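You operate a simulated robot arm through the tools that you are given. There is no shell and no other tool.

The job below is to be done with a simulated robot arm. You get a single attempt, and the scene is never put back.

Task
Rub the creases out of the yellow hat beside the wooden block with the grey weight.
Fine: wet them with the sponge on the middle bench; sponge and weight go back; leave the other hats alone. Set down upright: weight.

The check looks at the end state, three seconds after you hand in, the way a careful person would. Anything else that was tipped, shoved, dropped, spilled or broken makes it a failure.

Robot
A 7-joint arm with a two-finger parallel gripper, fixed in place. Base frame: the origin is at the foot of the arm, x ahead of it, y to its left, z up; the work surface is at about z = 860. Lengths are in mm, angles in degrees, forces in N, time in s.
Its first joint turns from -132.0 to 132.0 degrees. Payload 3.91 kg.
The tool frame sits at the grasp point between the pads (the TCP): z along the fingers, y along the line on which they close. The tips reach 30 mm beyond it. The gripper opens to 110 mm. The fingers are 20 mm wide and 10 mm thick; the gripper's body (48 by 112 mm) begins 55 mm behind the TCP.
Orientation is that of the tool frame in the base frame, as [roll, pitch, yaw] about the fixed x, y, z axes, in that order (R = Rz(yaw) Ry(pitch) Rx(roll)). With the fingers straight down and closing along the base's y, the tool's x points along the base's -x, its y along +y and its z along -z.

Tools
- The arm moves only by the tool move_arm. Its argument "commands" is a list of rows, each a list of 3 entries, a list of its own where there are three numbers: the shift along the tool's x, y, z in mm, then the turn, a rotation vector about the tool's x, y, z in degrees, then the opening, from 0 (shut) to 1 (fully open). In form: [[[dx, dy, dz], [rx, ry, rz], fingers], ...]. A call has 1 to 20 rows; each row shifts and turns the commanded pose from where the row before left it, along the tool's axes as they then stand. Rows are played at 5 a second. More than 50 mm and 8.6 degrees between two rows, or a gripper value outside its range, and nothing of the call is played. A pose out of reach is approached as far as the arm can. The call stops where the force on the tool passes 40 N (or 10 N more than at its start, if that is more) or the arm is blocked; 0.2 s more then pass. Each finger travels about 108 mm/s and halts on what it meets, pressing with about 36 N; the grip force reading is that of the motor and also rises with nothing between the fingers. The clock runs only during rows and for 0.2 s after the last one: add rows that do not move to give the fingers time. The reply holds the time, the measured pose of the TCP, the force on the tool along the base axes, the opening and the grip force, in the units named above and with some noise, with the torque about the TCP (base axes, N m) and any sound that the robot's microphone picked up, and new pictures: "show" is both (left out), scene, wrist or none.
- Cameras (640 x 400 px; columns grow to the right, rows downward): "scene" is fixed at [48.5, 502.6, 1629.3]; the picture's right is [0.23, -0.97, 0.00], its down [-0.80, -0.19, -0.57] and it looks along [0.55, 0.13, -0.82] (base axes); focal length 365 px, centre (320, 200). "wrist" rides on the gripper at [72, 17, -103] in the tool frame; the picture's right is [-0.23, 0.97, 0.00], its down [-0.76, -0.18, -0.62] and it looks along [-0.61, -0.14, 0.78] (tool axes); focal length 222 px, centre (320, 200). There is no depth. A picture from a camera that has moved, and an enlarged one, comes with that camera's place and axes in the base frame and with its lens.
- enlarge(camera, box): a new picture of the part [left, top, right, bottom] of that camera's present view, enlarged. No time passes.
- close_job(): hands the job in; it is judged then, once.

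Places have to be worked out from the pictures, the camera data and where the tool is seen. Open the gripper and draw the arm clear of the work before you hand the job in, unless the task says otherwise.

The tools are called after "Call:" by a JSON object that holds its "name" and its "arguments". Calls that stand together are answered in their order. move_arm: Moves the arm, as the interface text tells. Its arguments: {"type":"object","properties":{"commands":{"type":"array"},"show":{"type":"string","enum":["both","scene","wrist","none"]}},"required":["commands"]} The other tools are called the same way: enlarge (camera, box) takes an enlarged picture of a part of a camera's view; close_job () hands the job in.

At the start:

```text
t: 0.0
eef_pos: [556.9, 306.2, 1175.7]
orientation: [-180.0, -0.1, 180.0]
contact_force: [0.6, 0.2, 0.0]
torque: [0.0, 0.0, -0.01]
gripper_width: 110.1
finger_force: 0.2
```

scene: 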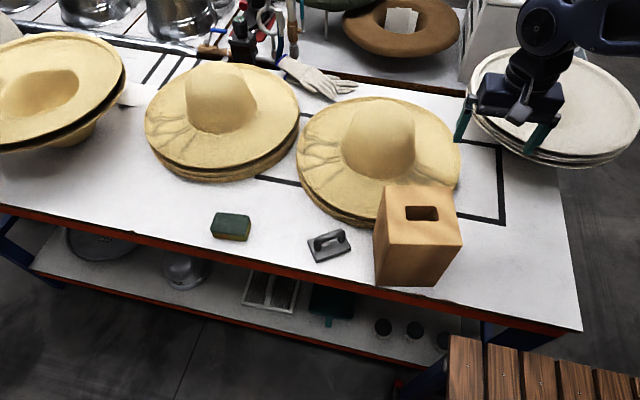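
wrist: 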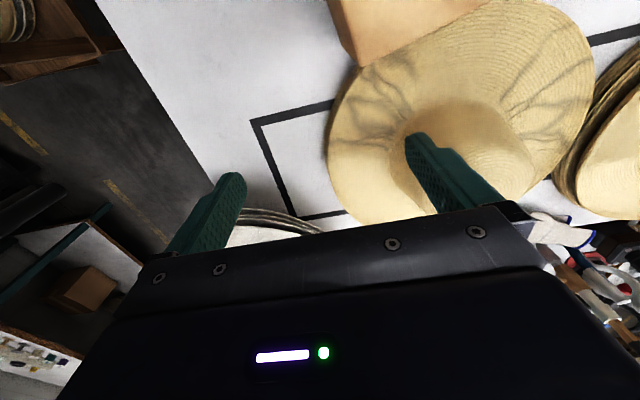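

I begin by looking closer at the hats, the sponge, the grey weight and the wooden block before moving anything.

Call:
{"name": "enlarge", "arguments": {"camera": "scene", "box": [280, 80, 480, 300]}}

Call:
{"name": "enlarge", "arguments": {"camera": "scene", "box": [190, 190, 370, 290]}}

Call:
{"name": "enlarge", "arguments": {"camera": "wrist", "box": [300, 0, 640, 230]}}

Call:
{"name": "enlarge", "arguments": {"camera": "scene", "box": [0, 20, 320, 220]}}

```text
1.82 times, centred on (380, 190) of scene
camera zoom: at [48.5, 502.6, 1629.3], right [0.23, -0.97, 0.0], down [-0.8, -0.19, -0.57], along [0.55, 0.13, -0.82], focal length 663 px, centre (211, 218)
```

zoom: 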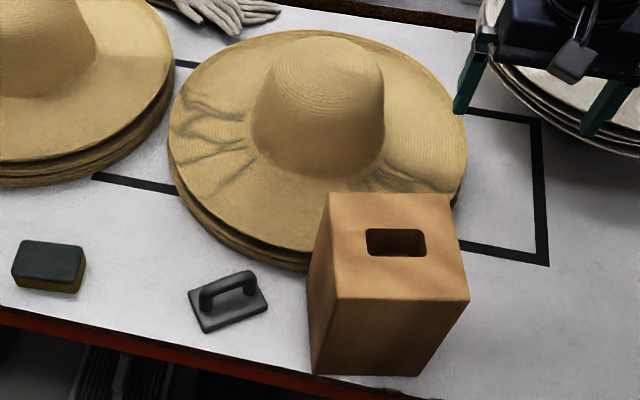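

```text
3.56 times, centred on (280, 240) of scene
camera zoom: at [48.5, 502.6, 1629.3], right [0.23, -0.97, 0.0], down [-0.8, -0.19, -0.57], along [0.55, 0.13, -0.82], focal length 1297 px, centre (462, 58)
```

zoom: 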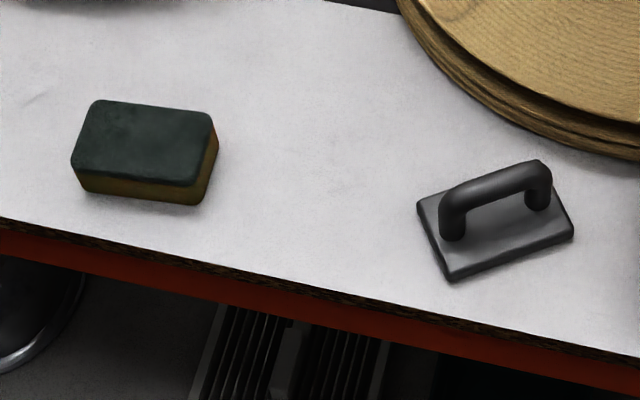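

```text
1.74 times, centred on (470, 115) of wrist
camera zoom: at [483.8, 322.9, 1278.3], right [0.23, 0.97, 0.0], down [0.76, -0.18, 0.62], along [0.61, -0.14, -0.78], focal length 386 px, centre (59, 348)
```

zoom: 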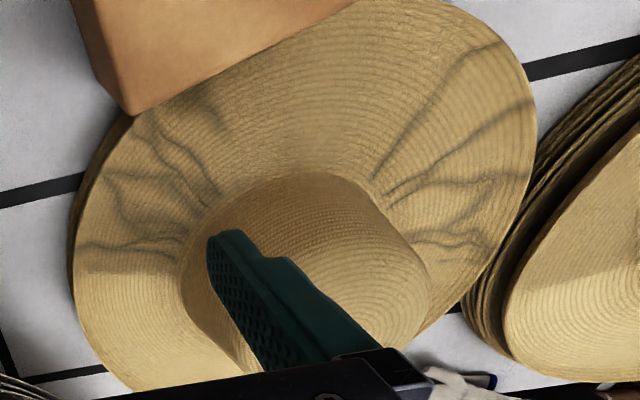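

```text
2.00 times, centred on (160, 120) of scene
camera zoom: at [48.5, 502.6, 1629.3], right [0.23, -0.97, 0.0], down [-0.8, -0.19, -0.57], along [0.55, 0.13, -0.82], focal length 730 px, centre (640, 360)
```

zoom: 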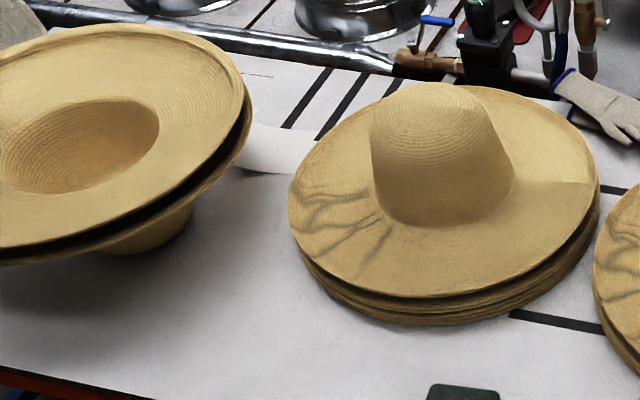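

The target is the right-hand hat, touching the block's rear. It has two crease groups, one on the left (+y) brim and one on the right brim near the block. I estimate the weight at about (440, 570), the sponge at (435, 810), the hat centre at (685, 500), and the block at x 375–540, y 325–480 with its top near z 1044. I'll raise the arm and back it off to survey the hat from the wrist camera.

Call:
{"name": "move_arm", "arguments": {"commands": [[[26.2, 32.3, -12.5], [0, 0, 0], 1], [[26.2, 32.3, -12.5], [0, 0, 0], 1], [[26.2, 32.3, -12.5], [0, 0, 0], 1], [[26.2, 32.3, -12.5], [0, 0, 0], 1], [[26.2, 32.3, -12.5], [0, 0, 0], 1], [[26.2, 32.3, -12.5], [0, 0, 0], 1], [[0, 0, 0], [0, 0, 0], 1]], "show": "both"}}

```text
t: 1.6
eef_pos: [399.4, 501.1, 1251.9]
orientation: [-180.0, -0.1, 179.9]
contact_force: [1.0, -0.9, 0.5]
torque: [0.02, 0.0, 0.0]
gripper_width: 109.8
finger_force: 0.0
camera wrist: at [328.1, 517.3, 1355.0], right [0.23, 0.97, 0.0], down [0.76, -0.18, 0.62], along [0.61, -0.14, -0.78], focal length 222 px, centre (320, 200)
```

scene: 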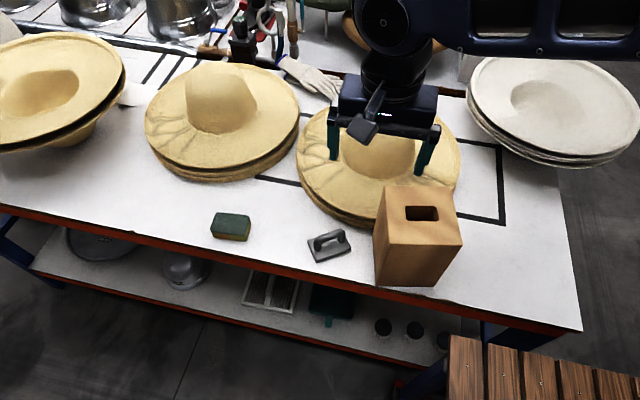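
wrist: 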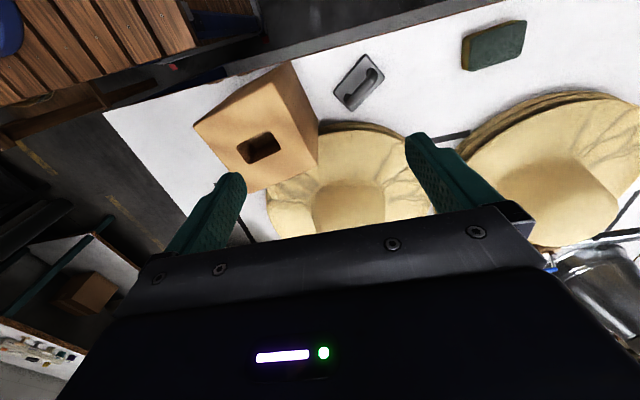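

This view shows the block, weight, sponge and hat together, so I'll enlarge it to triangulate them.

Call:
{"name": "enlarge", "arguments": {"camera": "wrist", "box": [190, 40, 450, 240]}}

Call:
{"name": "enlarge", "arguments": {"camera": "wrist", "box": [300, 0, 540, 150]}}

```text
2.00 times, centred on (320, 140) of wrist
camera zoom: at [328.1, 517.3, 1355.0], right [0.23, 0.97, 0.0], down [0.76, -0.18, 0.62], along [0.61, -0.14, -0.78], focal length 444 px, centre (320, 320)
```

zoom: 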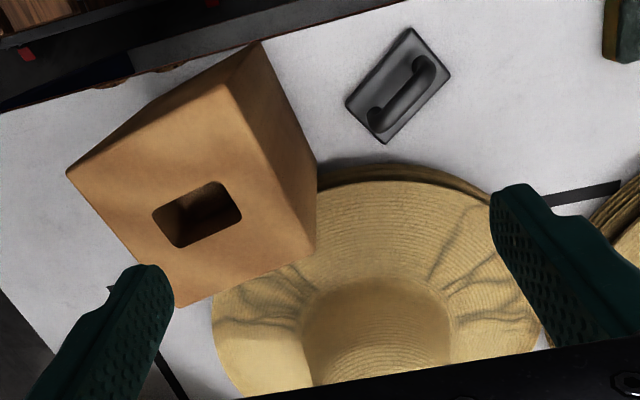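

```text
2.67 times, centred on (420, 75) of wrist
camera zoom: at [328.1, 517.3, 1355.0], right [0.23, 0.97, 0.0], down [0.76, -0.18, 0.62], along [0.61, -0.14, -0.78], focal length 592 px, centre (53, 533)
```

zoom: 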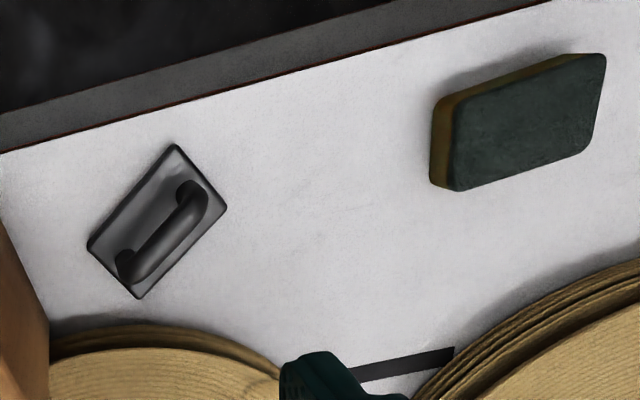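

Block edges matter because I have to work close to it, so I'll enlarge the block and the weight tightly in both views.

Call:
{"name": "enlarge", "arguments": {"camera": "scene", "box": [360, 175, 480, 295]}}

Call:
{"name": "enlarge", "arguments": {"camera": "wrist", "box": [180, 50, 340, 210]}}

Call:
{"name": "enlarge", "arguments": {"camera": "wrist", "box": [325, 45, 395, 115]}}

Call:
{"name": "enlarge", "arguments": {"camera": "scene", "box": [300, 220, 360, 270]}}

```text
3.33 times, centred on (420, 235) of scene
camera zoom: at [48.5, 502.6, 1629.3], right [0.23, -0.97, 0.0], down [-0.8, -0.19, -0.57], along [0.55, 0.13, -0.82], focal length 1216 px, centre (-13, 83)
```

zoom: 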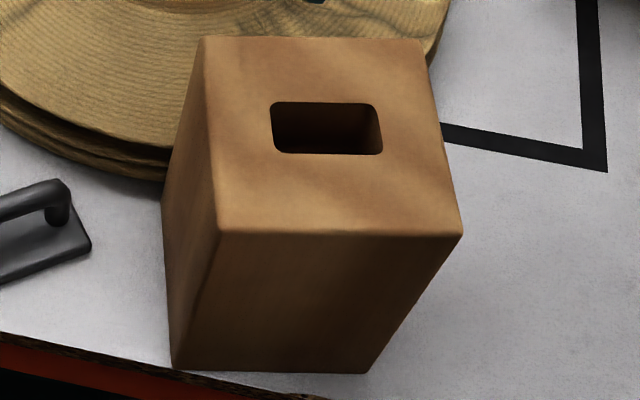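

```text
2.50 times, centred on (260, 130) of wrist
camera zoom: at [328.1, 517.3, 1355.0], right [0.23, 0.97, 0.0], down [0.76, -0.18, 0.62], along [0.61, -0.14, -0.78], focal length 555 px, centre (470, 375)
```

zoom: 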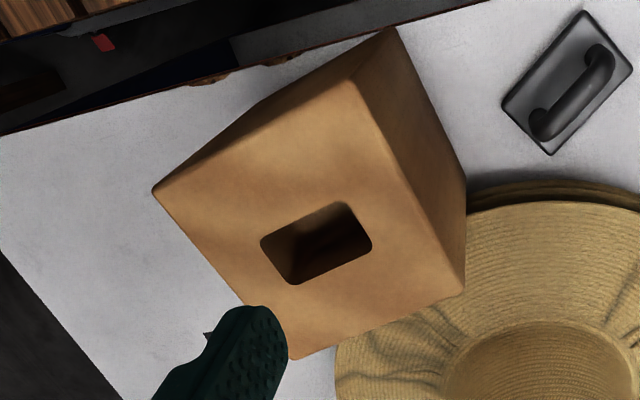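

```text
5.71 times, centred on (360, 80) of wrist
camera zoom: at [328.1, 517.3, 1355.0], right [0.23, 0.97, 0.0], down [0.76, -0.18, 0.62], along [0.61, -0.14, -0.78], focal length 1269 px, centre (91, 886)
```

zoom: 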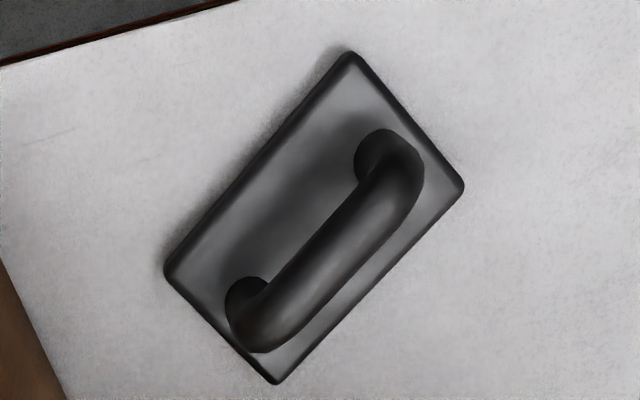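

```text
8.00 times, centred on (330, 245) of scene
camera zoom: at [48.5, 502.6, 1629.3], right [0.23, -0.97, 0.0], down [-0.8, -0.19, -0.57], along [0.55, 0.13, -0.82], focal length 2918 px, centre (240, -160)
```

zoom: 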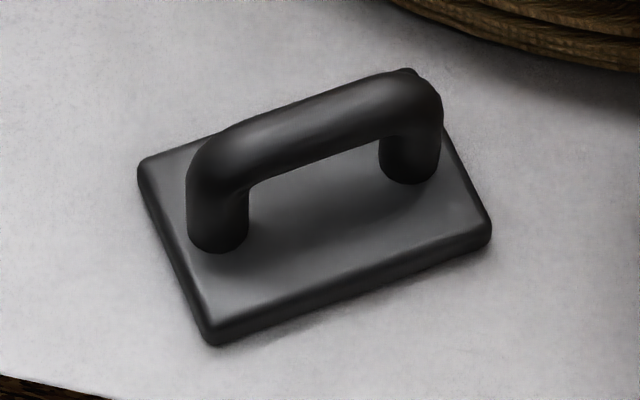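

The weight's bar comes out at about (441, 571, z≈910) with its long axis at yaw 124°. The block's rear face runs from (504, 478) to (530, 350), and the hat centre is about (712, 503) with the brim near z≈930. I start with the sponge at about (433, 810): move above it and turn so the fingers close across its short side.

Call:
{"name": "move_arm", "arguments": {"commands": [[[-4.2, 38.6, 12], [0, 0, 0], 0.75], [[-4.2, 38.6, 12], [0, 0, 0], 0.75], [[-4.2, 38.6, 12], [0, 0, 0], 0.75], [[-4.2, 38.6, 12], [0, 0, 0], 0.75], [[-4.2, 38.6, 12], [0, 0, 0], 0.75], [[-4.2, 38.6, 12], [0, 0, 0], 0.75], [[-4.2, 38.6, 12], [0, 0, 0], 0.75], [[-4.2, 38.6, 12], [0, 0, 0], 0.75], [[0, 0, 0], [0, 0, 8.25], 0.75], [[0, 0, 0], [0, 0, 8.25], 0.75], [[0, 0, 0], [0, 0, 8.25], 0.75], [[0, 0, 0], [0, 0, 8.25], 0.75], [[0, 0, 0], [0, 0, 8.25], 0.75], [[0, 0, 0], [0, 0, 8.25], 0.75], [[0, 0, 0], [0, 0, 8.25], 0.75], [[0, 0, 0], [0, 0, 8.25], 0.75], [[0, 0, 0], [0, 0, 8.25], 0.75], [[0, 0, 0], [0, 0, 8.25], 0.75], [[0, 0, 0], [0, 0, 0], 0.75]], "show": "both"}}

```text
t: 5.6
eef_pos: [432.8, 810.0, 1153.8]
orientation: [-180.0, 0.0, 97.5]
contact_force: [0.2, 0.1, -0.4]
torque: [-0.01, 0.02, -0.01]
gripper_width: 82.3
finger_force: 0.1
camera wrist: at [440.1, 883.1, 1256.6], right [1.0, -0.1, 0.0], down [-0.08, -0.78, 0.62], along [-0.06, -0.62, -0.78], focal length 222 px, centre (320, 200)
```

scene: 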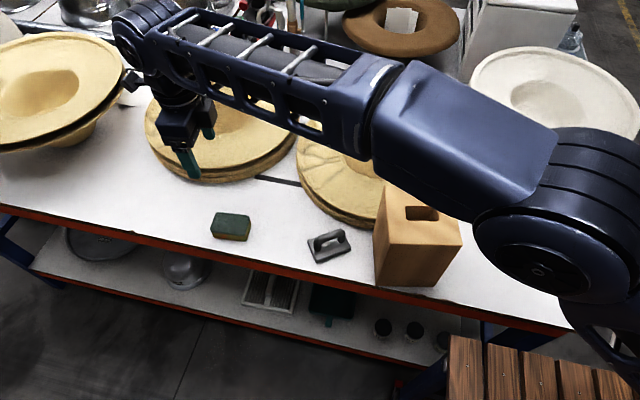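
wrist: 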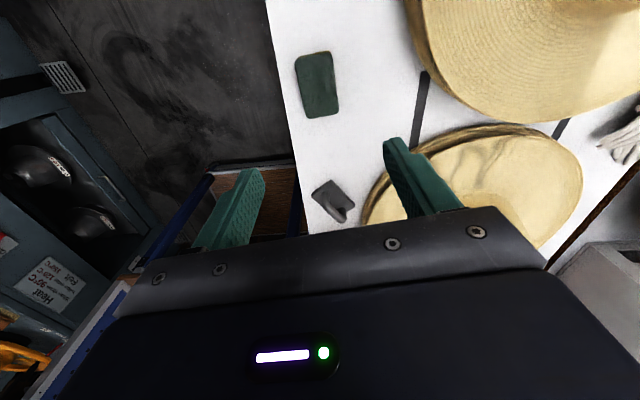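

The sponge reads at about (431, 810) with its long axis near yaw 95°. I'm lined up, so I descend to just above it and check.

Call:
{"name": "move_arm", "arguments": {"commands": [[[0, -1.5, 25], [0, 0, 2], 0.75], [[0, 0, 30], [0, 0, 0], 0.75], [[0, 0, 30], [0, 0, 0], 0.75], [[0, 0, 30], [0, 0, 0], 0.75], [[0, 0, 30], [0, 0, 0], 0.75], [[0, 0, 30], [0, 0, 0], 0.75], [[0, 0, 25], [0, 0, 0], 0.75], [[0, 0, 20], [0, 0, 0], 0.75], [[0, 0, 0], [0, 0, 0], 0.75]], "show": "both"}}

Call:
{"name": "enlarge", "arguments": {"camera": "scene", "box": [180, 170, 290, 260]}}

```text
t: 7.6
eef_pos: [431.8, 808.3, 934.1]
orientation: [-180.0, 0.0, 95.6]
contact_force: [-1.3, 0.5, 0.1]
torque: [0.0, -0.01, -0.01]
gripper_width: 82.3
finger_force: 0.0
camera wrist: at [441.0, 882.3, 1036.8], right [0.99, -0.13, 0.0], down [-0.1, -0.78, 0.62], along [-0.08, -0.62, -0.78], focal length 222 px, centre (320, 200)
```

scene: 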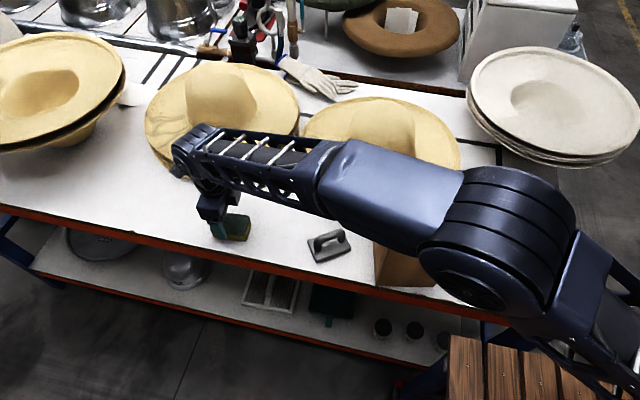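
wrist: 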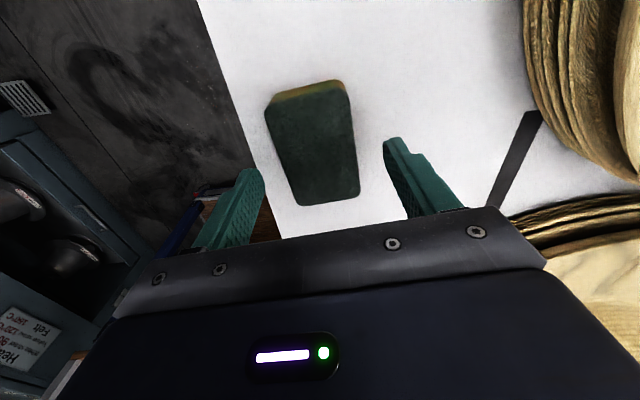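

```text
4.44 times, centred on (235, 215) of scene
camera zoom: at [48.5, 502.6, 1629.3], right [0.23, -0.97, 0.0], down [-0.8, -0.19, -0.57], along [0.55, 0.13, -0.82], focal length 1621 px, centre (698, 133)
```

zoom: 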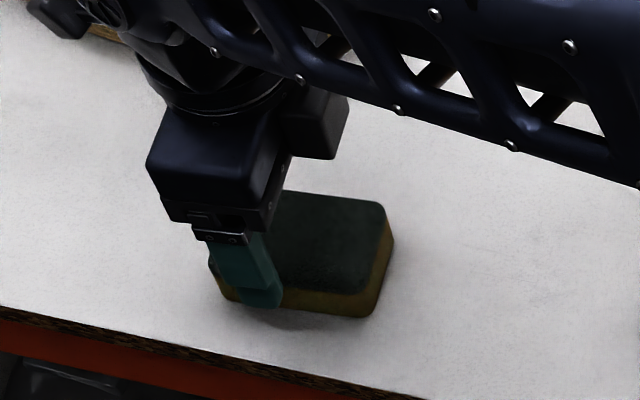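

The sponge sits centred between the fingers. I turn 2.5° more, lower so the tips straddle it about 12 mm above the table, and close.

Call:
{"name": "move_arm", "arguments": {"commands": [[[0, -1, 16], [0, 0, 2.5], 0.75], [[0, 0, 16], [0, 0, 0], 0.75], [[0, 0, 0], [0, 0, 0], 0.75], [[0, 0, 0], [0, 0, 0], 0.35], [[0, 0, 0], [0, 0, 0], 0.35], [[0, 0, 0], [0, 0, 0], 0.35]], "show": "both"}}

Call:
{"name": "enlarge", "arguments": {"camera": "scene", "box": [180, 170, 290, 260]}}

```text
t: 9.0
eef_pos: [430.4, 809.7, 903.1]
orientation: [179.9, 0.0, 93.0]
contact_force: [-0.5, -0.9, 1.0]
torque: [-0.01, 0.01, -0.04]
gripper_width: 52.0
finger_force: 35.8
camera wrist: at [443.4, 882.5, 1005.0], right [0.98, -0.18, 0.0], down [-0.14, -0.77, 0.62], along [-0.11, -0.61, -0.78], focal length 222 px, centre (320, 200)
```

scene: 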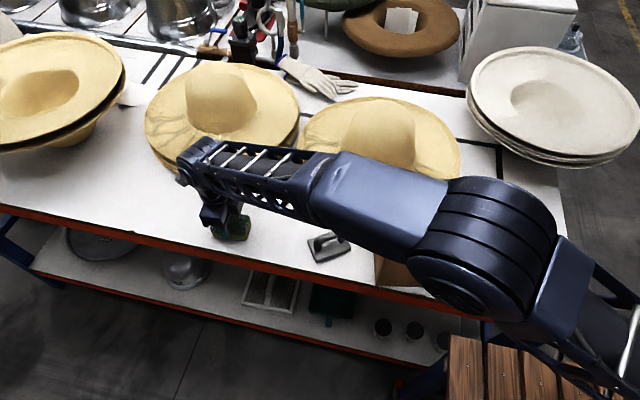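
wrist: 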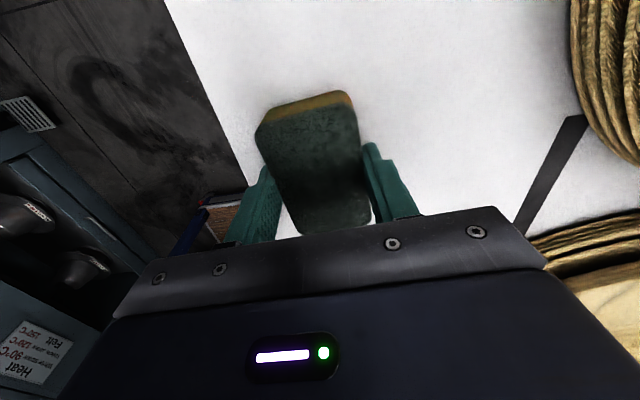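

```text
4.44 times, centred on (235, 215) of scene
camera zoom: at [48.5, 502.6, 1629.3], right [0.23, -0.97, 0.0], down [-0.8, -0.19, -0.57], along [0.55, 0.13, -0.82], focal length 1621 px, centre (698, 133)
```

zoom: 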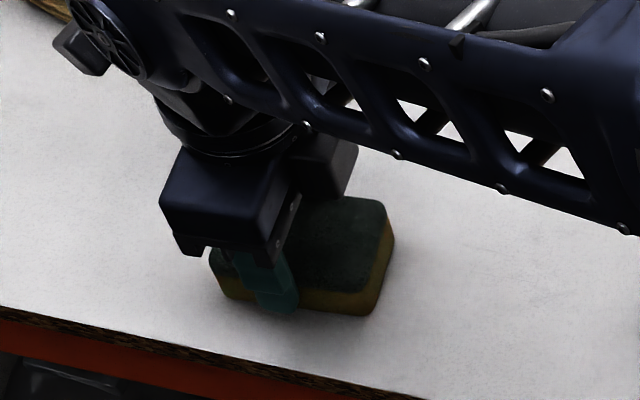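

The sponge is held (52 mm, 36 N). Pickup pose to restore later: (430.4, 809.7, 903), yaw 93. I lift it and carry it high to the left brim.

Call:
{"name": "move_arm", "arguments": {"commands": [[[0, 0, -10], [0, 0, 0], 0.35], [[0, 0, -22], [0, 0, 0], 0.35], [[0, 0, -24], [0, 0, 0], 0.35], [[0, 0, -24], [0, 0, 0], 0.35], [[0, 0, -24], [0, 0, 0], 0.35], [[0, 0, -24], [0, 0, 0], 0.35], [[0, 0, -24], [0, 0, 0], 0.35], [[0, 0, -24], [0, 0, 0], 0.35], [[0, 0, -24], [0, 0, 0], 0.35], [[-31.3, 22.2, 0], [0, 0, 0], 0.35], [[-31.3, 22.2, 0], [0, 0, 0], 0.35], [[-31.3, 22.2, 0], [0, 0, 0], 0.35], [[-31.3, 22.2, 0], [0, 0, 0], 0.35], [[-31.3, 22.2, 0], [0, 0, 0], 0.35], [[-31.3, 22.2, 0], [0, 0, 0], 0.35], [[-31.3, 22.2, 0], [0, 0, 0], 0.35], [[0, 0, 0], [0, 0, 0], 0.35]], "show": "both"}}

```text
t: 12.6
eef_pos: [597.2, 597.8, 1101.6]
orientation: [-180.0, 0.0, 93.1]
contact_force: [0.0, 0.0, -1.1]
torque: [-0.03, -0.03, 0.01]
gripper_width: 51.8
finger_force: 35.7
camera wrist: at [609.4, 670.9, 1204.8], right [0.98, -0.17, 0.0], down [-0.14, -0.77, 0.62], along [-0.11, -0.61, -0.78], focal length 222 px, centre (320, 200)
```

scene: 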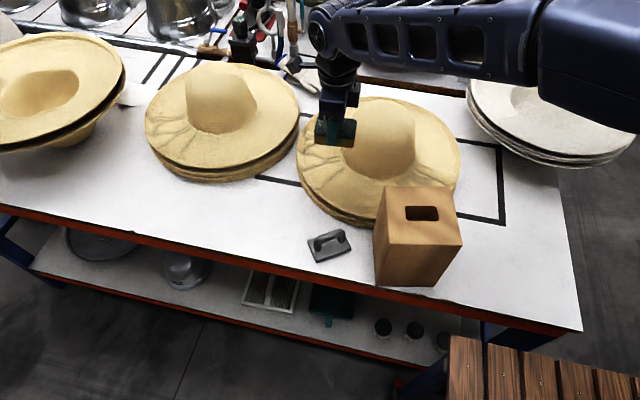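
wrist: 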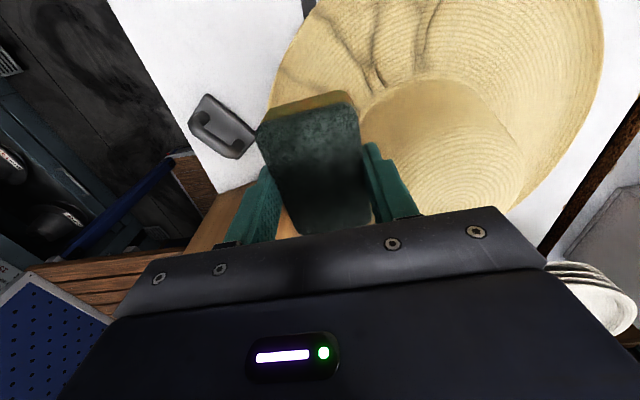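

The sponge is held firmly. I'll enlarge this wrist view to refine the left crease positions.

Call:
{"name": "enlarge", "arguments": {"camera": "wrist", "box": [240, 0, 620, 220]}}

```text
1.68 times, centred on (430, 110) of wrist
camera zoom: at [609.4, 670.9, 1204.8], right [0.98, -0.17, 0.0], down [-0.14, -0.77, 0.62], along [-0.11, -0.61, -0.78], focal length 374 px, centre (135, 352)
```

zoom: 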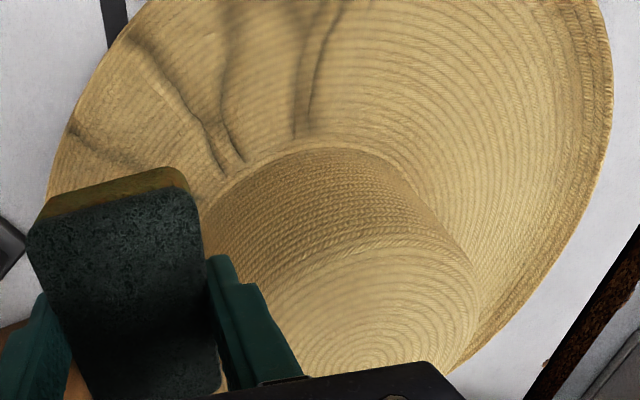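

The left creases lie at hat angles 85°–140°, radius about 95–205 from the centre (712, 503). I rotate the sponge so its long side is radial at 135° and descend to just above the brim.

Call:
{"name": "move_arm", "arguments": {"commands": [[[0, 0, 0], [0, 0, -8.4], 0.35], [[0, 0, 0], [0, 0, -8.4], 0.35], [[0, 0, 0], [0, 0, -8.4], 0.35], [[0, 0, 0], [0, 0, -8.4], 0.35], [[0, 0, 0], [0, 0, -8.4], 0.35], [[1.4, 14.1, 26], [0, 0, 0], 0.35], [[0, 0, 26], [0, 0, 0], 0.35], [[0, 0, 26], [0, 0, 0], 0.35], [[0, 0, 26], [0, 0, 0], 0.35], [[0, 0, 10], [0, 0, 0], 0.35], [[0, 0, 0], [0, 0, 0], 0.35]], "show": "both"}}

Call:
{"name": "enlarge", "arguments": {"camera": "scene", "box": [280, 80, 440, 220]}}

```text
t: 15.0
eef_pos: [605.1, 608.7, 986.9]
orientation: [180.0, 0.0, 135.1]
contact_force: [0.4, -0.2, -1.1]
torque: [-0.01, -0.01, 0.01]
gripper_width: 51.8
finger_force: 35.7
camera wrist: at [566.3, 671.4, 1090.1], right [0.85, 0.53, 0.0], down [0.41, -0.66, 0.62], along [0.33, -0.53, -0.78], focal length 222 px, centre (320, 200)
```

scene: 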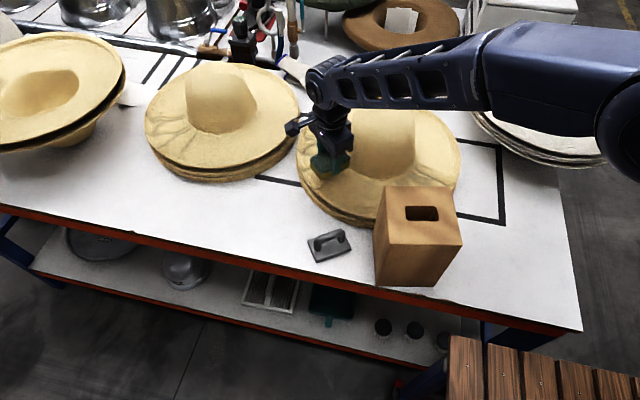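
wrist: 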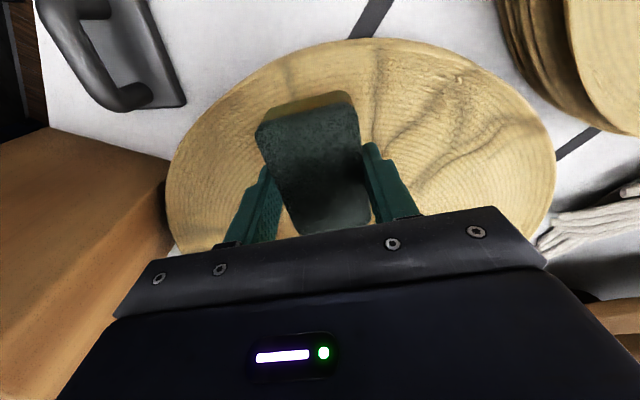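

```text
2.86 times, centred on (360, 150) of scene
camera zoom: at [48.5, 502.6, 1629.3], right [0.23, -0.97, 0.0], down [-0.8, -0.19, -0.57], along [0.55, 0.13, -0.82], focal length 1042 px, centre (206, 343)
```

zoom: 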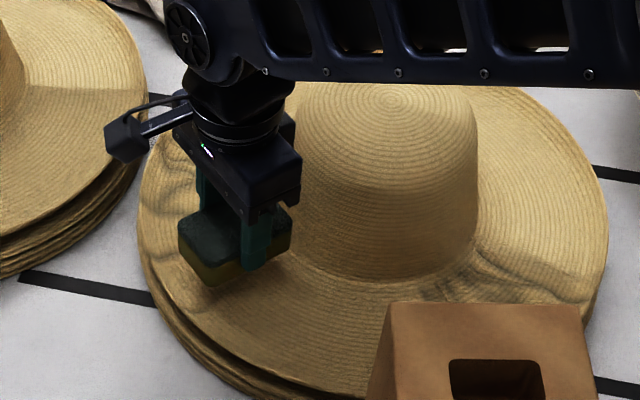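

The sponge hovers just above the brim. I lower it in small steps and watch the force for contact.

Call:
{"name": "move_arm", "arguments": {"commands": [[[0, 0, 3], [0, 0, 0], 0.35], [[0, 0, 3], [0, 0, 0], 0.35], [[0, 0, 2], [0, 0, 0], 0.35], [[0, 0, 0], [0, 0, 0], 0.35]], "show": "none"}}

```text
t: 16.0
eef_pos: [605.9, 608.8, 979.0]
orientation: [-180.0, 0.0, 135.0]
contact_force: [0.5, 0.3, -0.3]
torque: [0.0, 0.01, -0.01]
gripper_width: 51.9
finger_force: 35.3
```

No contact yet at 979, so I continue down in 2 mm steps.

Call:
{"name": "move_arm", "arguments": {"commands": [[[0, 0, 2], [0, 0, 0], 0.35], [[0, 0, 2], [0, 0, 0], 0.35], [[0, 0, 2], [0, 0, 0], 0.35], [[0, 0, 0], [0, 0, 0], 0.35]], "show": "none"}}

```text
t: 17.0
eef_pos: [606.4, 610.4, 974.5]
orientation: [180.0, -0.1, 135.0]
contact_force: [0.3, -0.5, 0.0]
torque: [0.02, -0.02, 0.0]
gripper_width: 51.9
finger_force: 35.9
```

Still about zero force near z 974, so I take a few more small steps.

Call:
{"name": "move_arm", "arguments": {"commands": [[[0, 0, 2], [0, 0, 0], 0.35], [[0, 0, 2], [0, 0, 0], 0.35], [[0, 0, 0], [0, 0, 0], 0.35]], "show": "scene"}}

Call:
{"name": "enlarge", "arguments": {"camera": "scene", "box": [290, 110, 390, 200]}}

```text
t: 17.8
eef_pos: [606.1, 609.1, 969.0]
orientation: [180.0, 0.0, 135.0]
contact_force: [0.2, 0.4, -0.5]
torque: [-0.03, 0.0, 0.0]
gripper_width: 52.0
finger_force: 36.0
```

scene: 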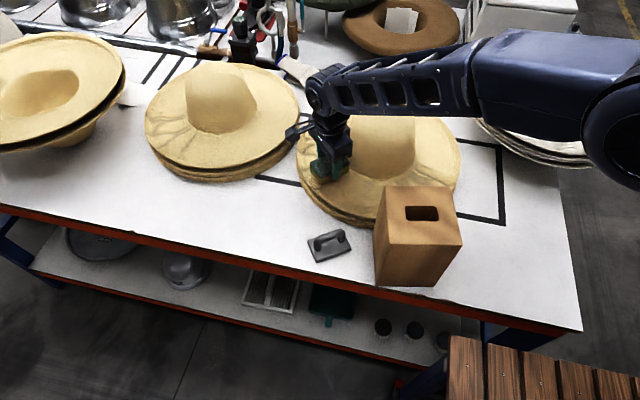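

```text
4.44 times, centred on (340, 155) of scene
camera zoom: at [48.5, 502.6, 1629.3], right [0.23, -0.97, 0.0], down [-0.8, -0.19, -0.57], along [0.55, 0.13, -0.82], focal length 1621 px, centre (231, 400)
```

zoom: 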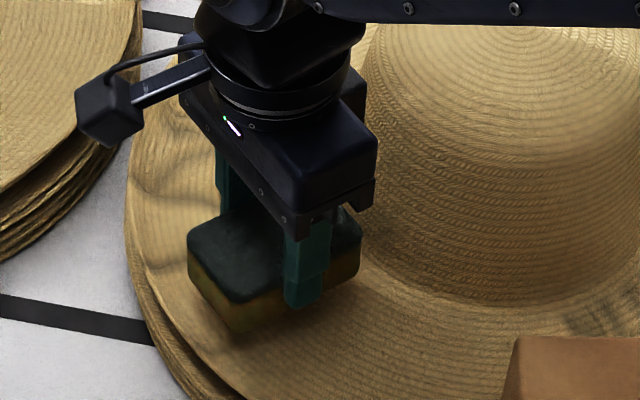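

The sponge's shadow is close beneath it but there's still no force. I keep lowering.

Call:
{"name": "move_arm", "arguments": {"commands": [[[0, 0, 2], [0, 0, 0], 0.35], [[0, 0, 2], [0, 0, 0], 0.35], [[0, 0, 0], [0, 0, 0], 0.35]], "show": "none"}}

```text
t: 18.6
eef_pos: [606.3, 610.3, 964.9]
orientation: [180.0, 0.1, 135.1]
contact_force: [0.4, -0.4, 0.1]
torque: [-0.01, 0.0, -0.01]
gripper_width: 52.1
finger_force: 36.4
```

No contact at 965, so I continue.

Call:
{"name": "move_arm", "arguments": {"commands": [[[0, 0, 2], [0, 0, 0], 0.35], [[0, 0, 2], [0, 0, 0], 0.35], [[0, 0, 0], [0, 0, 0], 0.35]], "show": "none"}}

```text
t: 19.4
eef_pos: [606.0, 607.4, 962.2]
orientation: [-180.0, 0.0, 135.0]
contact_force: [-0.3, -0.2, -0.4]
torque: [-0.01, -0.01, 0.0]
gripper_width: 51.9
finger_force: 35.7
```

Still free, so I take more 2 mm steps.

Call:
{"name": "move_arm", "arguments": {"commands": [[[0, 0, 2], [0, 0, 0], 0.35], [[0, 0, 2], [0, 0, 0], 0.35], [[0, 0, 0], [0, 0, 0], 0.35]], "show": "none"}}

```text
t: 20.2
eef_pos: [605.3, 608.9, 956.8]
orientation: [180.0, 0.0, 135.0]
contact_force: [0.3, -0.6, 0.1]
torque: [0.02, 0.01, 0.01]
gripper_width: 52.1
finger_force: 36.0
```

Sponge bottom should be at about z 914. I lower again and look.

Call:
{"name": "move_arm", "arguments": {"commands": [[[0, 0, 2], [0, 0, 0], 0.35], [[0, 0, 2], [0, 0, 0], 0.35], [[0, 0, 0], [0, 0, 0], 0.35]], "show": "both"}}

Call:
{"name": "enlarge", "arguments": {"camera": "scene", "box": [290, 110, 390, 200]}}

```text
t: 21.0
eef_pos: [604.5, 608.2, 953.7]
orientation: [-180.0, 0.1, 135.1]
contact_force: [0.2, -0.4, 0.7]
torque: [0.01, 0.01, -0.05]
gripper_width: 52.1
finger_force: 35.8
camera wrist: at [566.2, 671.4, 1056.7], right [0.85, 0.53, 0.0], down [0.41, -0.66, 0.62], along [0.33, -0.53, -0.78], focal length 222 px, centre (320, 200)
```

scene: 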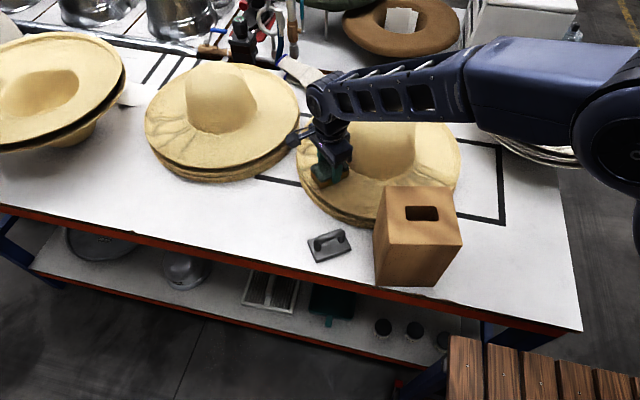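
wrist: 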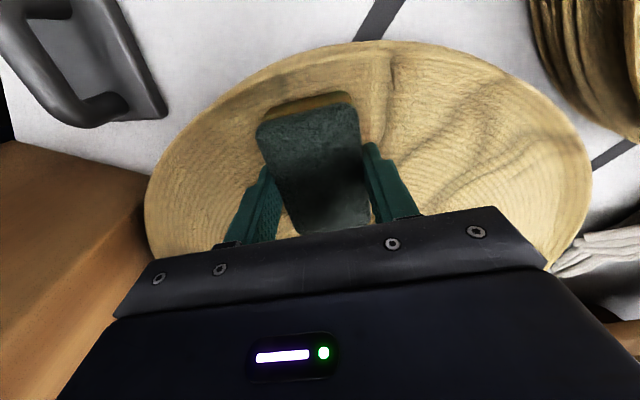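

```text
4.44 times, centred on (340, 155) of scene
camera zoom: at [48.5, 502.6, 1629.3], right [0.23, -0.97, 0.0], down [-0.8, -0.19, -0.57], along [0.55, 0.13, -0.82], focal length 1621 px, centre (231, 400)
```

zoom: 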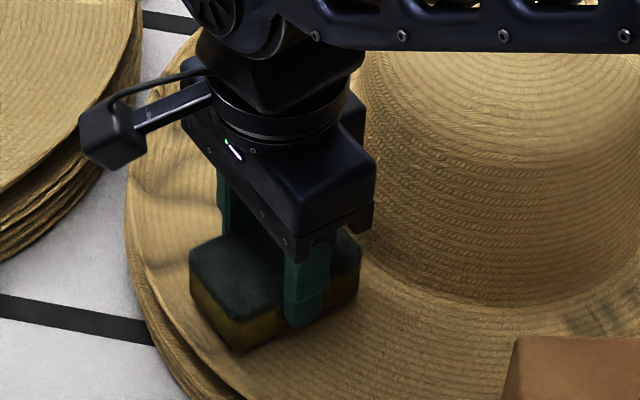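

It looks very near the straw now, so I take one step at a time.

Call:
{"name": "move_arm", "arguments": {"commands": [[[0, 0, 2], [0, 0, 0], 0.35], [[0, 0, 0], [0, 0, 0], 0.35]], "show": "none"}}

```text
t: 21.6
eef_pos: [607.0, 608.2, 950.1]
orientation: [179.9, 0.0, 135.1]
contact_force: [0.8, 0.6, 11.2]
torque: [-0.37, -0.28, 0.02]
gripper_width: 52.1
finger_force: 35.6
```

Contact: 11 N at TCP z≈951. The torque puts it on the inner end of the sponge, so the brim slopes down outward, with its surface near z 908 at radius about 120. Refitting with that height moves the hat centre to about (727, 500), radius about 217. I tilt the sponge outward a little to match the slope.

Call:
{"name": "move_arm", "arguments": {"commands": [[[0, 0, -3], [0, 0, 0], 0.35], [[0, 0, 0], [0, -4, 0], 0.35], [[0, 0, 2], [0, 0, 0], 0.35], [[0, 0, 0], [0, 0, 0], 0.35]], "show": "none"}}

```text
t: 22.6
eef_pos: [605.9, 608.0, 952.2]
orientation: [180.0, 4.0, 135.1]
contact_force: [0.4, 0.6, -0.3]
torque: [0.01, -0.01, -0.03]
gripper_width: 51.7
finger_force: 36.1
```

No contact at 4° of tilt yet, so I lower gently.

Call:
{"name": "move_arm", "arguments": {"commands": [[[0, 0, 2], [0, 0, 0], 0.35], [[0, 0, 0], [0, 0, 0], 0.35]], "show": "none"}}

Call:
{"name": "move_arm", "arguments": {"commands": [[[0, 0, 1.5], [0, 0, 0], 0.35], [[0, 0, 0], [0, 0, 0], 0.35]], "show": "none"}}

```text
t: 23.2
eef_pos: [605.5, 607.9, 950.7]
orientation: [180.0, 4.0, 135.0]
contact_force: [-0.9, 0.2, 0.1]
torque: [-0.02, 0.0, 0.0]
gripper_width: 51.8
finger_force: 35.7
```

```text
t: 23.8
eef_pos: [605.3, 609.5, 949.5]
orientation: [180.0, 4.0, 135.0]
contact_force: [-0.9, 0.2, 3.7]
torque: [-0.1, -0.05, -0.02]
gripper_width: 51.8
finger_force: 36.2
```

Light contact at 3.7 N, still toward the inner end. I add tilt to see when it becomes flat.

Call:
{"name": "move_arm", "arguments": {"commands": [[[0, 0, -2], [0, 0, 0], 0.35], [[0, 0, 0], [0, -4, 0], 0.35], [[0, 0, 2], [0, 0, 0], 0.35], [[0, 0, 1], [0, 0, 0], 0.35], [[0, 0, 0], [0, 0, 0], 0.35]], "show": "none"}}

Call:
{"name": "move_arm", "arguments": {"commands": [[[0, 0, 1.5], [0, 0, 0], 0.35], [[0, 0, 0], [0, 0, 0], 0.35]], "show": "both"}}

Call:
{"name": "enlarge", "arguments": {"camera": "scene", "box": [290, 110, 390, 200]}}

```text
t: 25.0
eef_pos: [605.9, 609.5, 948.5]
orientation: [-179.9, 8.0, 135.0]
contact_force: [0.3, -0.4, -0.5]
torque: [-0.01, 0.02, 0.01]
gripper_width: 52.1
finger_force: 36.0
```

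```text
t: 25.6
eef_pos: [607.7, 610.1, 946.9]
orientation: [-180.0, 7.9, 135.1]
contact_force: [-0.8, 0.0, 4.1]
torque: [0.01, 0.09, -0.02]
gripper_width: 52.1
finger_force: 35.8
camera wrist: at [557.5, 681.7, 1039.1], right [0.85, 0.53, 0.03], down [0.35, -0.6, 0.72], along [0.4, -0.6, -0.69], focal length 222 px, centre (320, 200)
```

scene: 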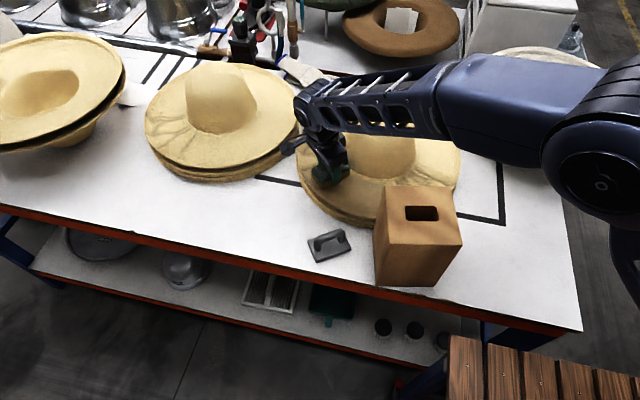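
wrist: 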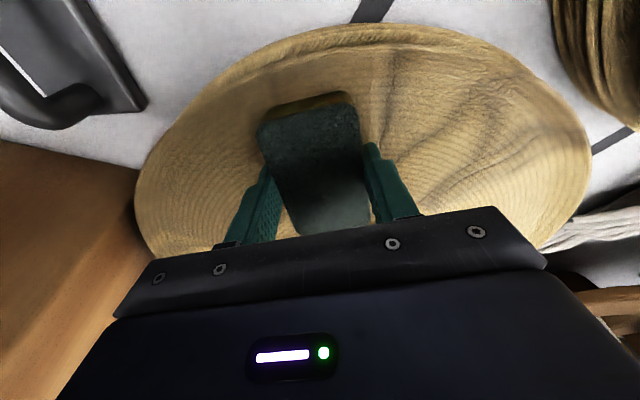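

```text
4.44 times, centred on (340, 155) of scene
camera zoom: at [48.5, 502.6, 1629.3], right [0.23, -0.97, 0.0], down [-0.8, -0.19, -0.57], along [0.55, 0.13, -0.82], focal length 1621 px, centre (231, 400)
```

zoom: 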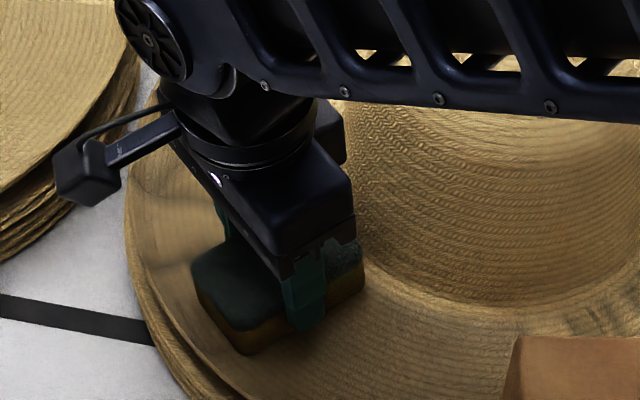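

With 8° of tilt the pressure shifts to the outer end, so the brim slope is about 6°. I set 6° and start wiping along the arc around the hat centre, checking force after a few steps.

Call:
{"name": "move_arm", "arguments": {"commands": [[[0, 0, 0], [0, 2, 0], 0.35], [[0, 0, 0.5], [0, 0, 0], 0.35], [[-0.6, 14.1, 0], [0.52, 0, 4.97], 0.35], [[-0.6, 14.1, 0], [0.52, 0, 4.97], 0.35], [[0, 0, 0], [0, 0, 0], 0.35]], "show": "scene"}}

Call:
{"name": "enlarge", "arguments": {"camera": "scene", "box": [290, 110, 390, 200]}}

```text
t: 26.8
eef_pos: [628.8, 629.1, 947.0]
orientation: [179.9, 5.9, 125.0]
contact_force: [-3.0, 1.4, 7.7]
torque: [-0.36, 0.03, -0.08]
gripper_width: 52.0
finger_force: 35.6
```

scene: 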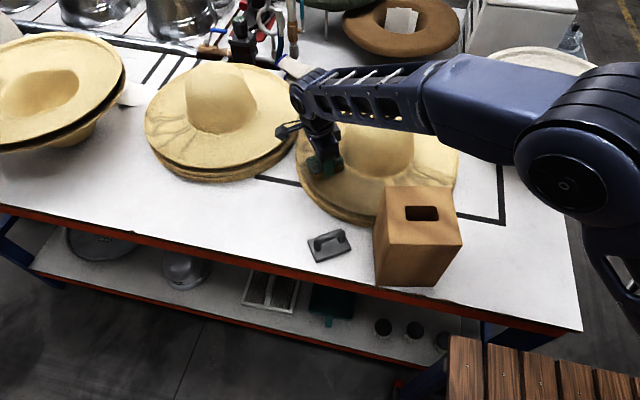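

```text
4.44 times, centred on (340, 155) of scene
camera zoom: at [48.5, 502.6, 1629.3], right [0.23, -0.97, 0.0], down [-0.8, -0.19, -0.57], along [0.55, 0.13, -0.82], focal length 1621 px, centre (231, 400)
```

zoom: 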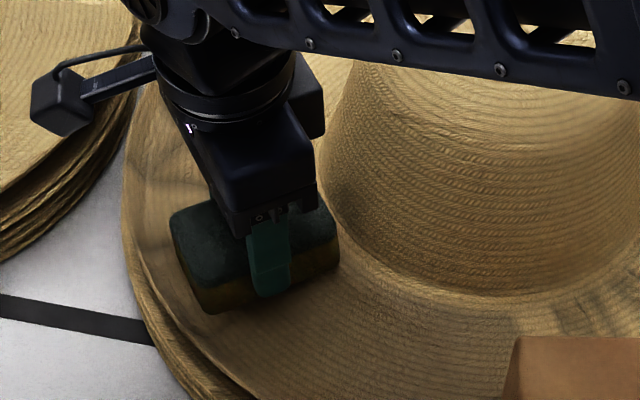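

The wipe runs at 7.7 N with a small drag, and the hat stays put. I continue along the arc.

Call:
{"name": "move_arm", "arguments": {"commands": [[[-0.6, 14.1, 0], [0.52, 0, 4.97], 0.35], [[-0.6, 14.1, 0], [0.52, 0, 4.97], 0.35], [[-0.6, 14.1, 0], [0.52, 0, 4.97], 0.35], [[0, 0, 0], [0, 0, 0], 0.35]], "show": "none"}}

```text
t: 27.8
eef_pos: [665.3, 647.5, 946.0]
orientation: [180.0, 6.0, 110.0]
contact_force: [-0.4, 0.6, 0.4]
torque: [0.0, 0.01, 0.01]
gripper_width: 52.1
finger_force: 35.9
```

Contact was lost here, so the brim is slightly lower. I lower it a little.

Call:
{"name": "move_arm", "arguments": {"commands": [[[0, 0, 1.5], [0, 0, 0], 0.35], [[0, 0, 0], [0, 0, 0], 0.35]], "show": "none"}}

Call:
{"name": "move_arm", "arguments": {"commands": [[[0, 0, 1.5], [0, 0, 0], 0.35], [[0, 0, 0], [0, 0, 0], 0.35]], "show": "wrist"}}

```text
t: 28.4
eef_pos: [665.1, 647.0, 946.1]
orientation: [-179.9, 6.0, 110.1]
contact_force: [0.3, 1.0, 5.0]
torque: [-0.11, 0.01, 0.04]
gripper_width: 52.0
finger_force: 35.9
```

```text
t: 29.0
eef_pos: [665.5, 645.7, 946.9]
orientation: [179.9, 5.9, 110.1]
contact_force: [3.0, 4.0, 22.8]
torque: [-0.2, 0.07, 0.06]
gripper_width: 52.0
finger_force: 35.9
camera wrist: at [652.5, 729.7, 1041.0], right [0.99, 0.12, 0.03], down [0.07, -0.71, 0.7], along [0.1, -0.69, -0.72], focal length 222 px, centre (320, 200)
```

wrist: 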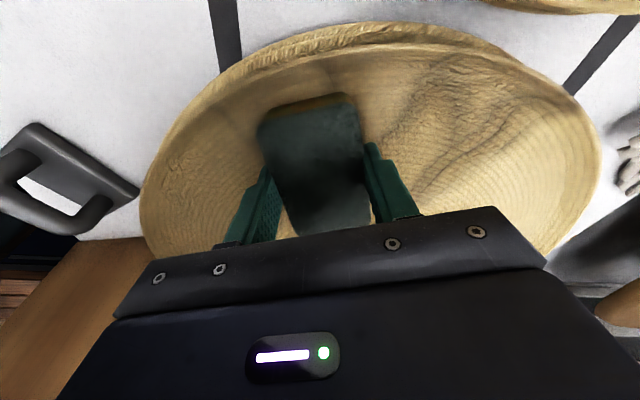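

The surface is stiff, now at 23 N, so I ease off by 0.8 mm and continue along the arc.

Call:
{"name": "move_arm", "arguments": {"commands": [[[0, 0, -0.8], [0, 0, 0], 0.35], [[-0.6, 14, 0], [0.52, 0, 4.97], 0.35], [[-0.6, 14, 0], [0.52, 0, 4.97], 0.35], [[0, 0, 0], [0, 0, 0], 0.35]], "show": "none"}}

Call:
{"name": "move_arm", "arguments": {"commands": [[[-0.6, 14, 0], [0.52, 0, 4.97], 0.35], [[-0.6, 14, 0], [0.52, 0, 4.97], 0.35], [[0, 0, 0], [0, 0, 0], 0.35]], "show": "both"}}

```text
t: 30.0
eef_pos: [693.6, 652.6, 946.4]
orientation: [179.9, 6.0, 100.0]
contact_force: [-6.1, 0.8, 13.8]
torque: [0.03, 0.26, -0.14]
gripper_width: 51.9
finger_force: 36.3
```

```text
t: 30.8
eef_pos: [719.5, 656.6, 946.1]
orientation: [180.0, 5.9, 90.0]
contact_force: [-1.5, 1.1, 7.7]
torque: [0.07, 0.11, -0.04]
gripper_width: 52.0
finger_force: 35.9
camera wrist: at [737.0, 738.2, 1040.8], right [0.97, -0.23, 0.02], down [-0.18, -0.69, 0.7], along [-0.14, -0.69, -0.71], focal length 222 px, centre (320, 200)
```

scene: 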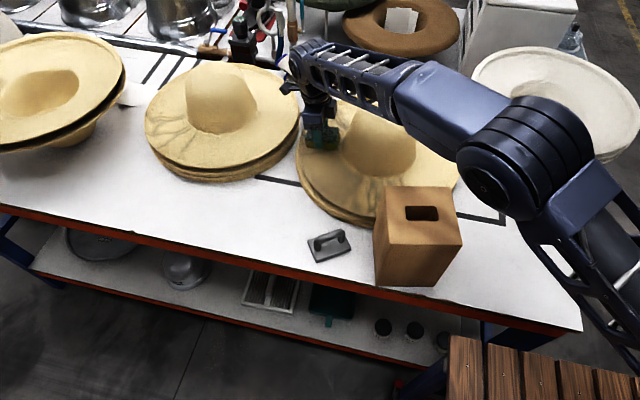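
wrist: 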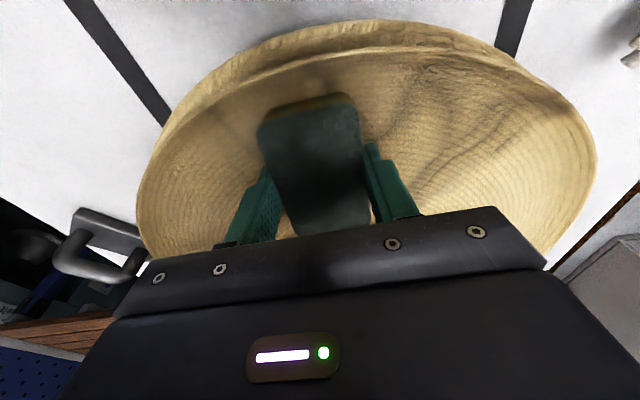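

The wrist pictures look alike at each angle, so I need to verify that the hat isn't turning under the sponge. I'll enlarge both views.

Call:
{"name": "enlarge", "arguments": {"camera": "scene", "box": [285, 85, 475, 235]}}

Call:
{"name": "enlarge", "arguments": {"camera": "wrist", "box": [130, 0, 630, 270]}}

```text
2.67 times, centred on (380, 160) of scene
camera zoom: at [48.5, 502.6, 1629.3], right [0.23, -0.97, 0.0], down [-0.8, -0.19, -0.57], along [0.55, 0.13, -0.82], focal length 973 px, centre (160, 307)
```

zoom: 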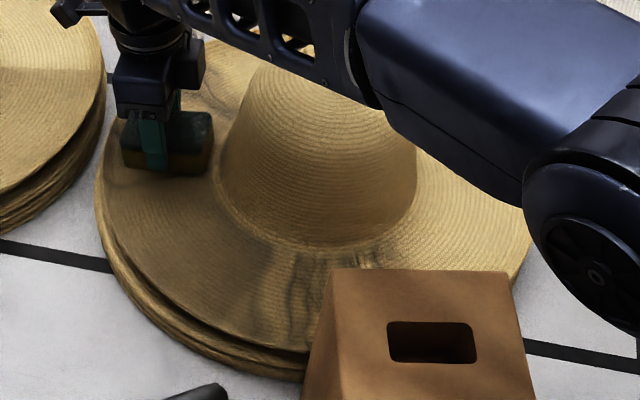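

```text
1.28 times, centred on (380, 135) of wrist
camera zoom: at [737.0, 738.2, 1040.8], right [0.97, -0.23, 0.02], down [-0.18, -0.69, 0.7], along [-0.14, -0.69, -0.71], focal length 284 px, centre (243, 283)
```

zoom: 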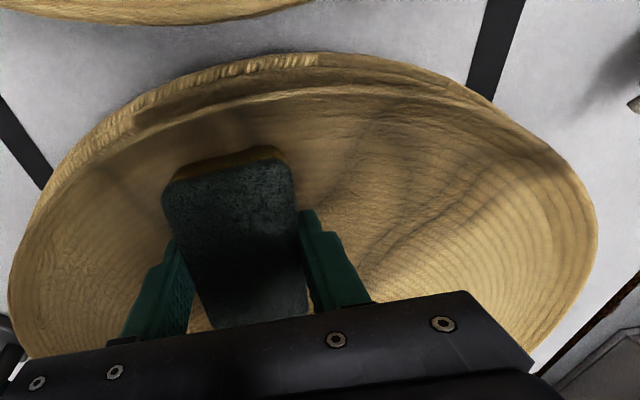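

The top hat has rotated clockwise with the sponge: the right-hand creases have swung to the base side. Tangential wiping drags it, so I must only stroke radially. I first turn the hat back by reversing the same arc under light pressure.

Call:
{"name": "move_arm", "arguments": {"commands": [[[0, 0, 0.3], [0, 0, 0], 0.35], [[-0.6, -14, 0], [-0.52, 0, -4.97], 0.35], [[-0.6, -14, 0], [-0.52, 0, -4.97], 0.35], [[-0.6, -14, 0], [-0.52, 0, -4.97], 0.35], [[0, 0, 0], [0, 0, 0], 0.35]], "show": "scene"}}

Call:
{"name": "enlarge", "arguments": {"camera": "scene", "box": [285, 85, 475, 235]}}

```text
t: 32.0
eef_pos: [677.5, 648.7, 945.3]
orientation: [-179.9, 6.0, 105.2]
contact_force: [2.1, 0.7, 13.3]
torque: [-0.08, 0.01, 0.03]
gripper_width: 51.9
finger_force: 35.7
```

scene: 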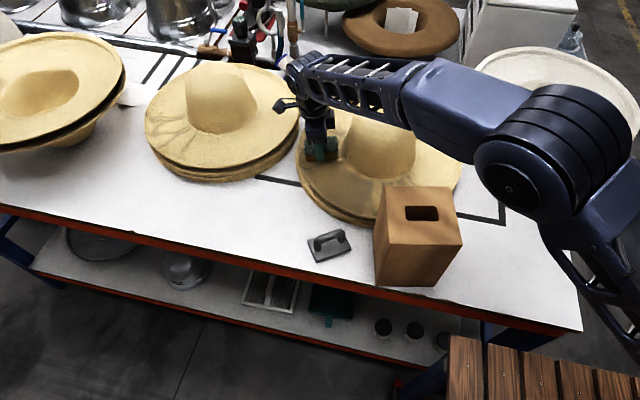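

```text
2.67 times, centred on (380, 160) of scene
camera zoom: at [48.5, 502.6, 1629.3], right [0.23, -0.97, 0.0], down [-0.8, -0.19, -0.57], along [0.55, 0.13, -0.82], focal length 973 px, centre (160, 307)
```

zoom: 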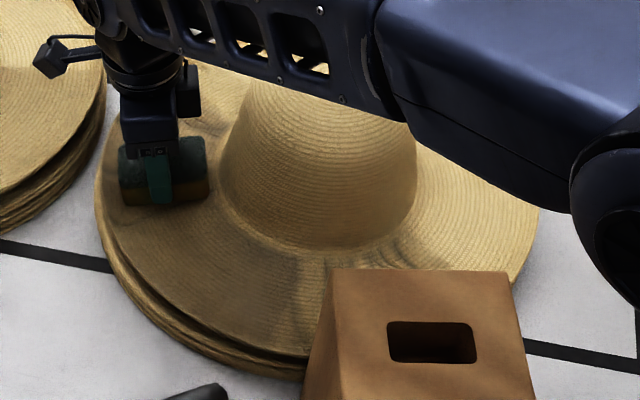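

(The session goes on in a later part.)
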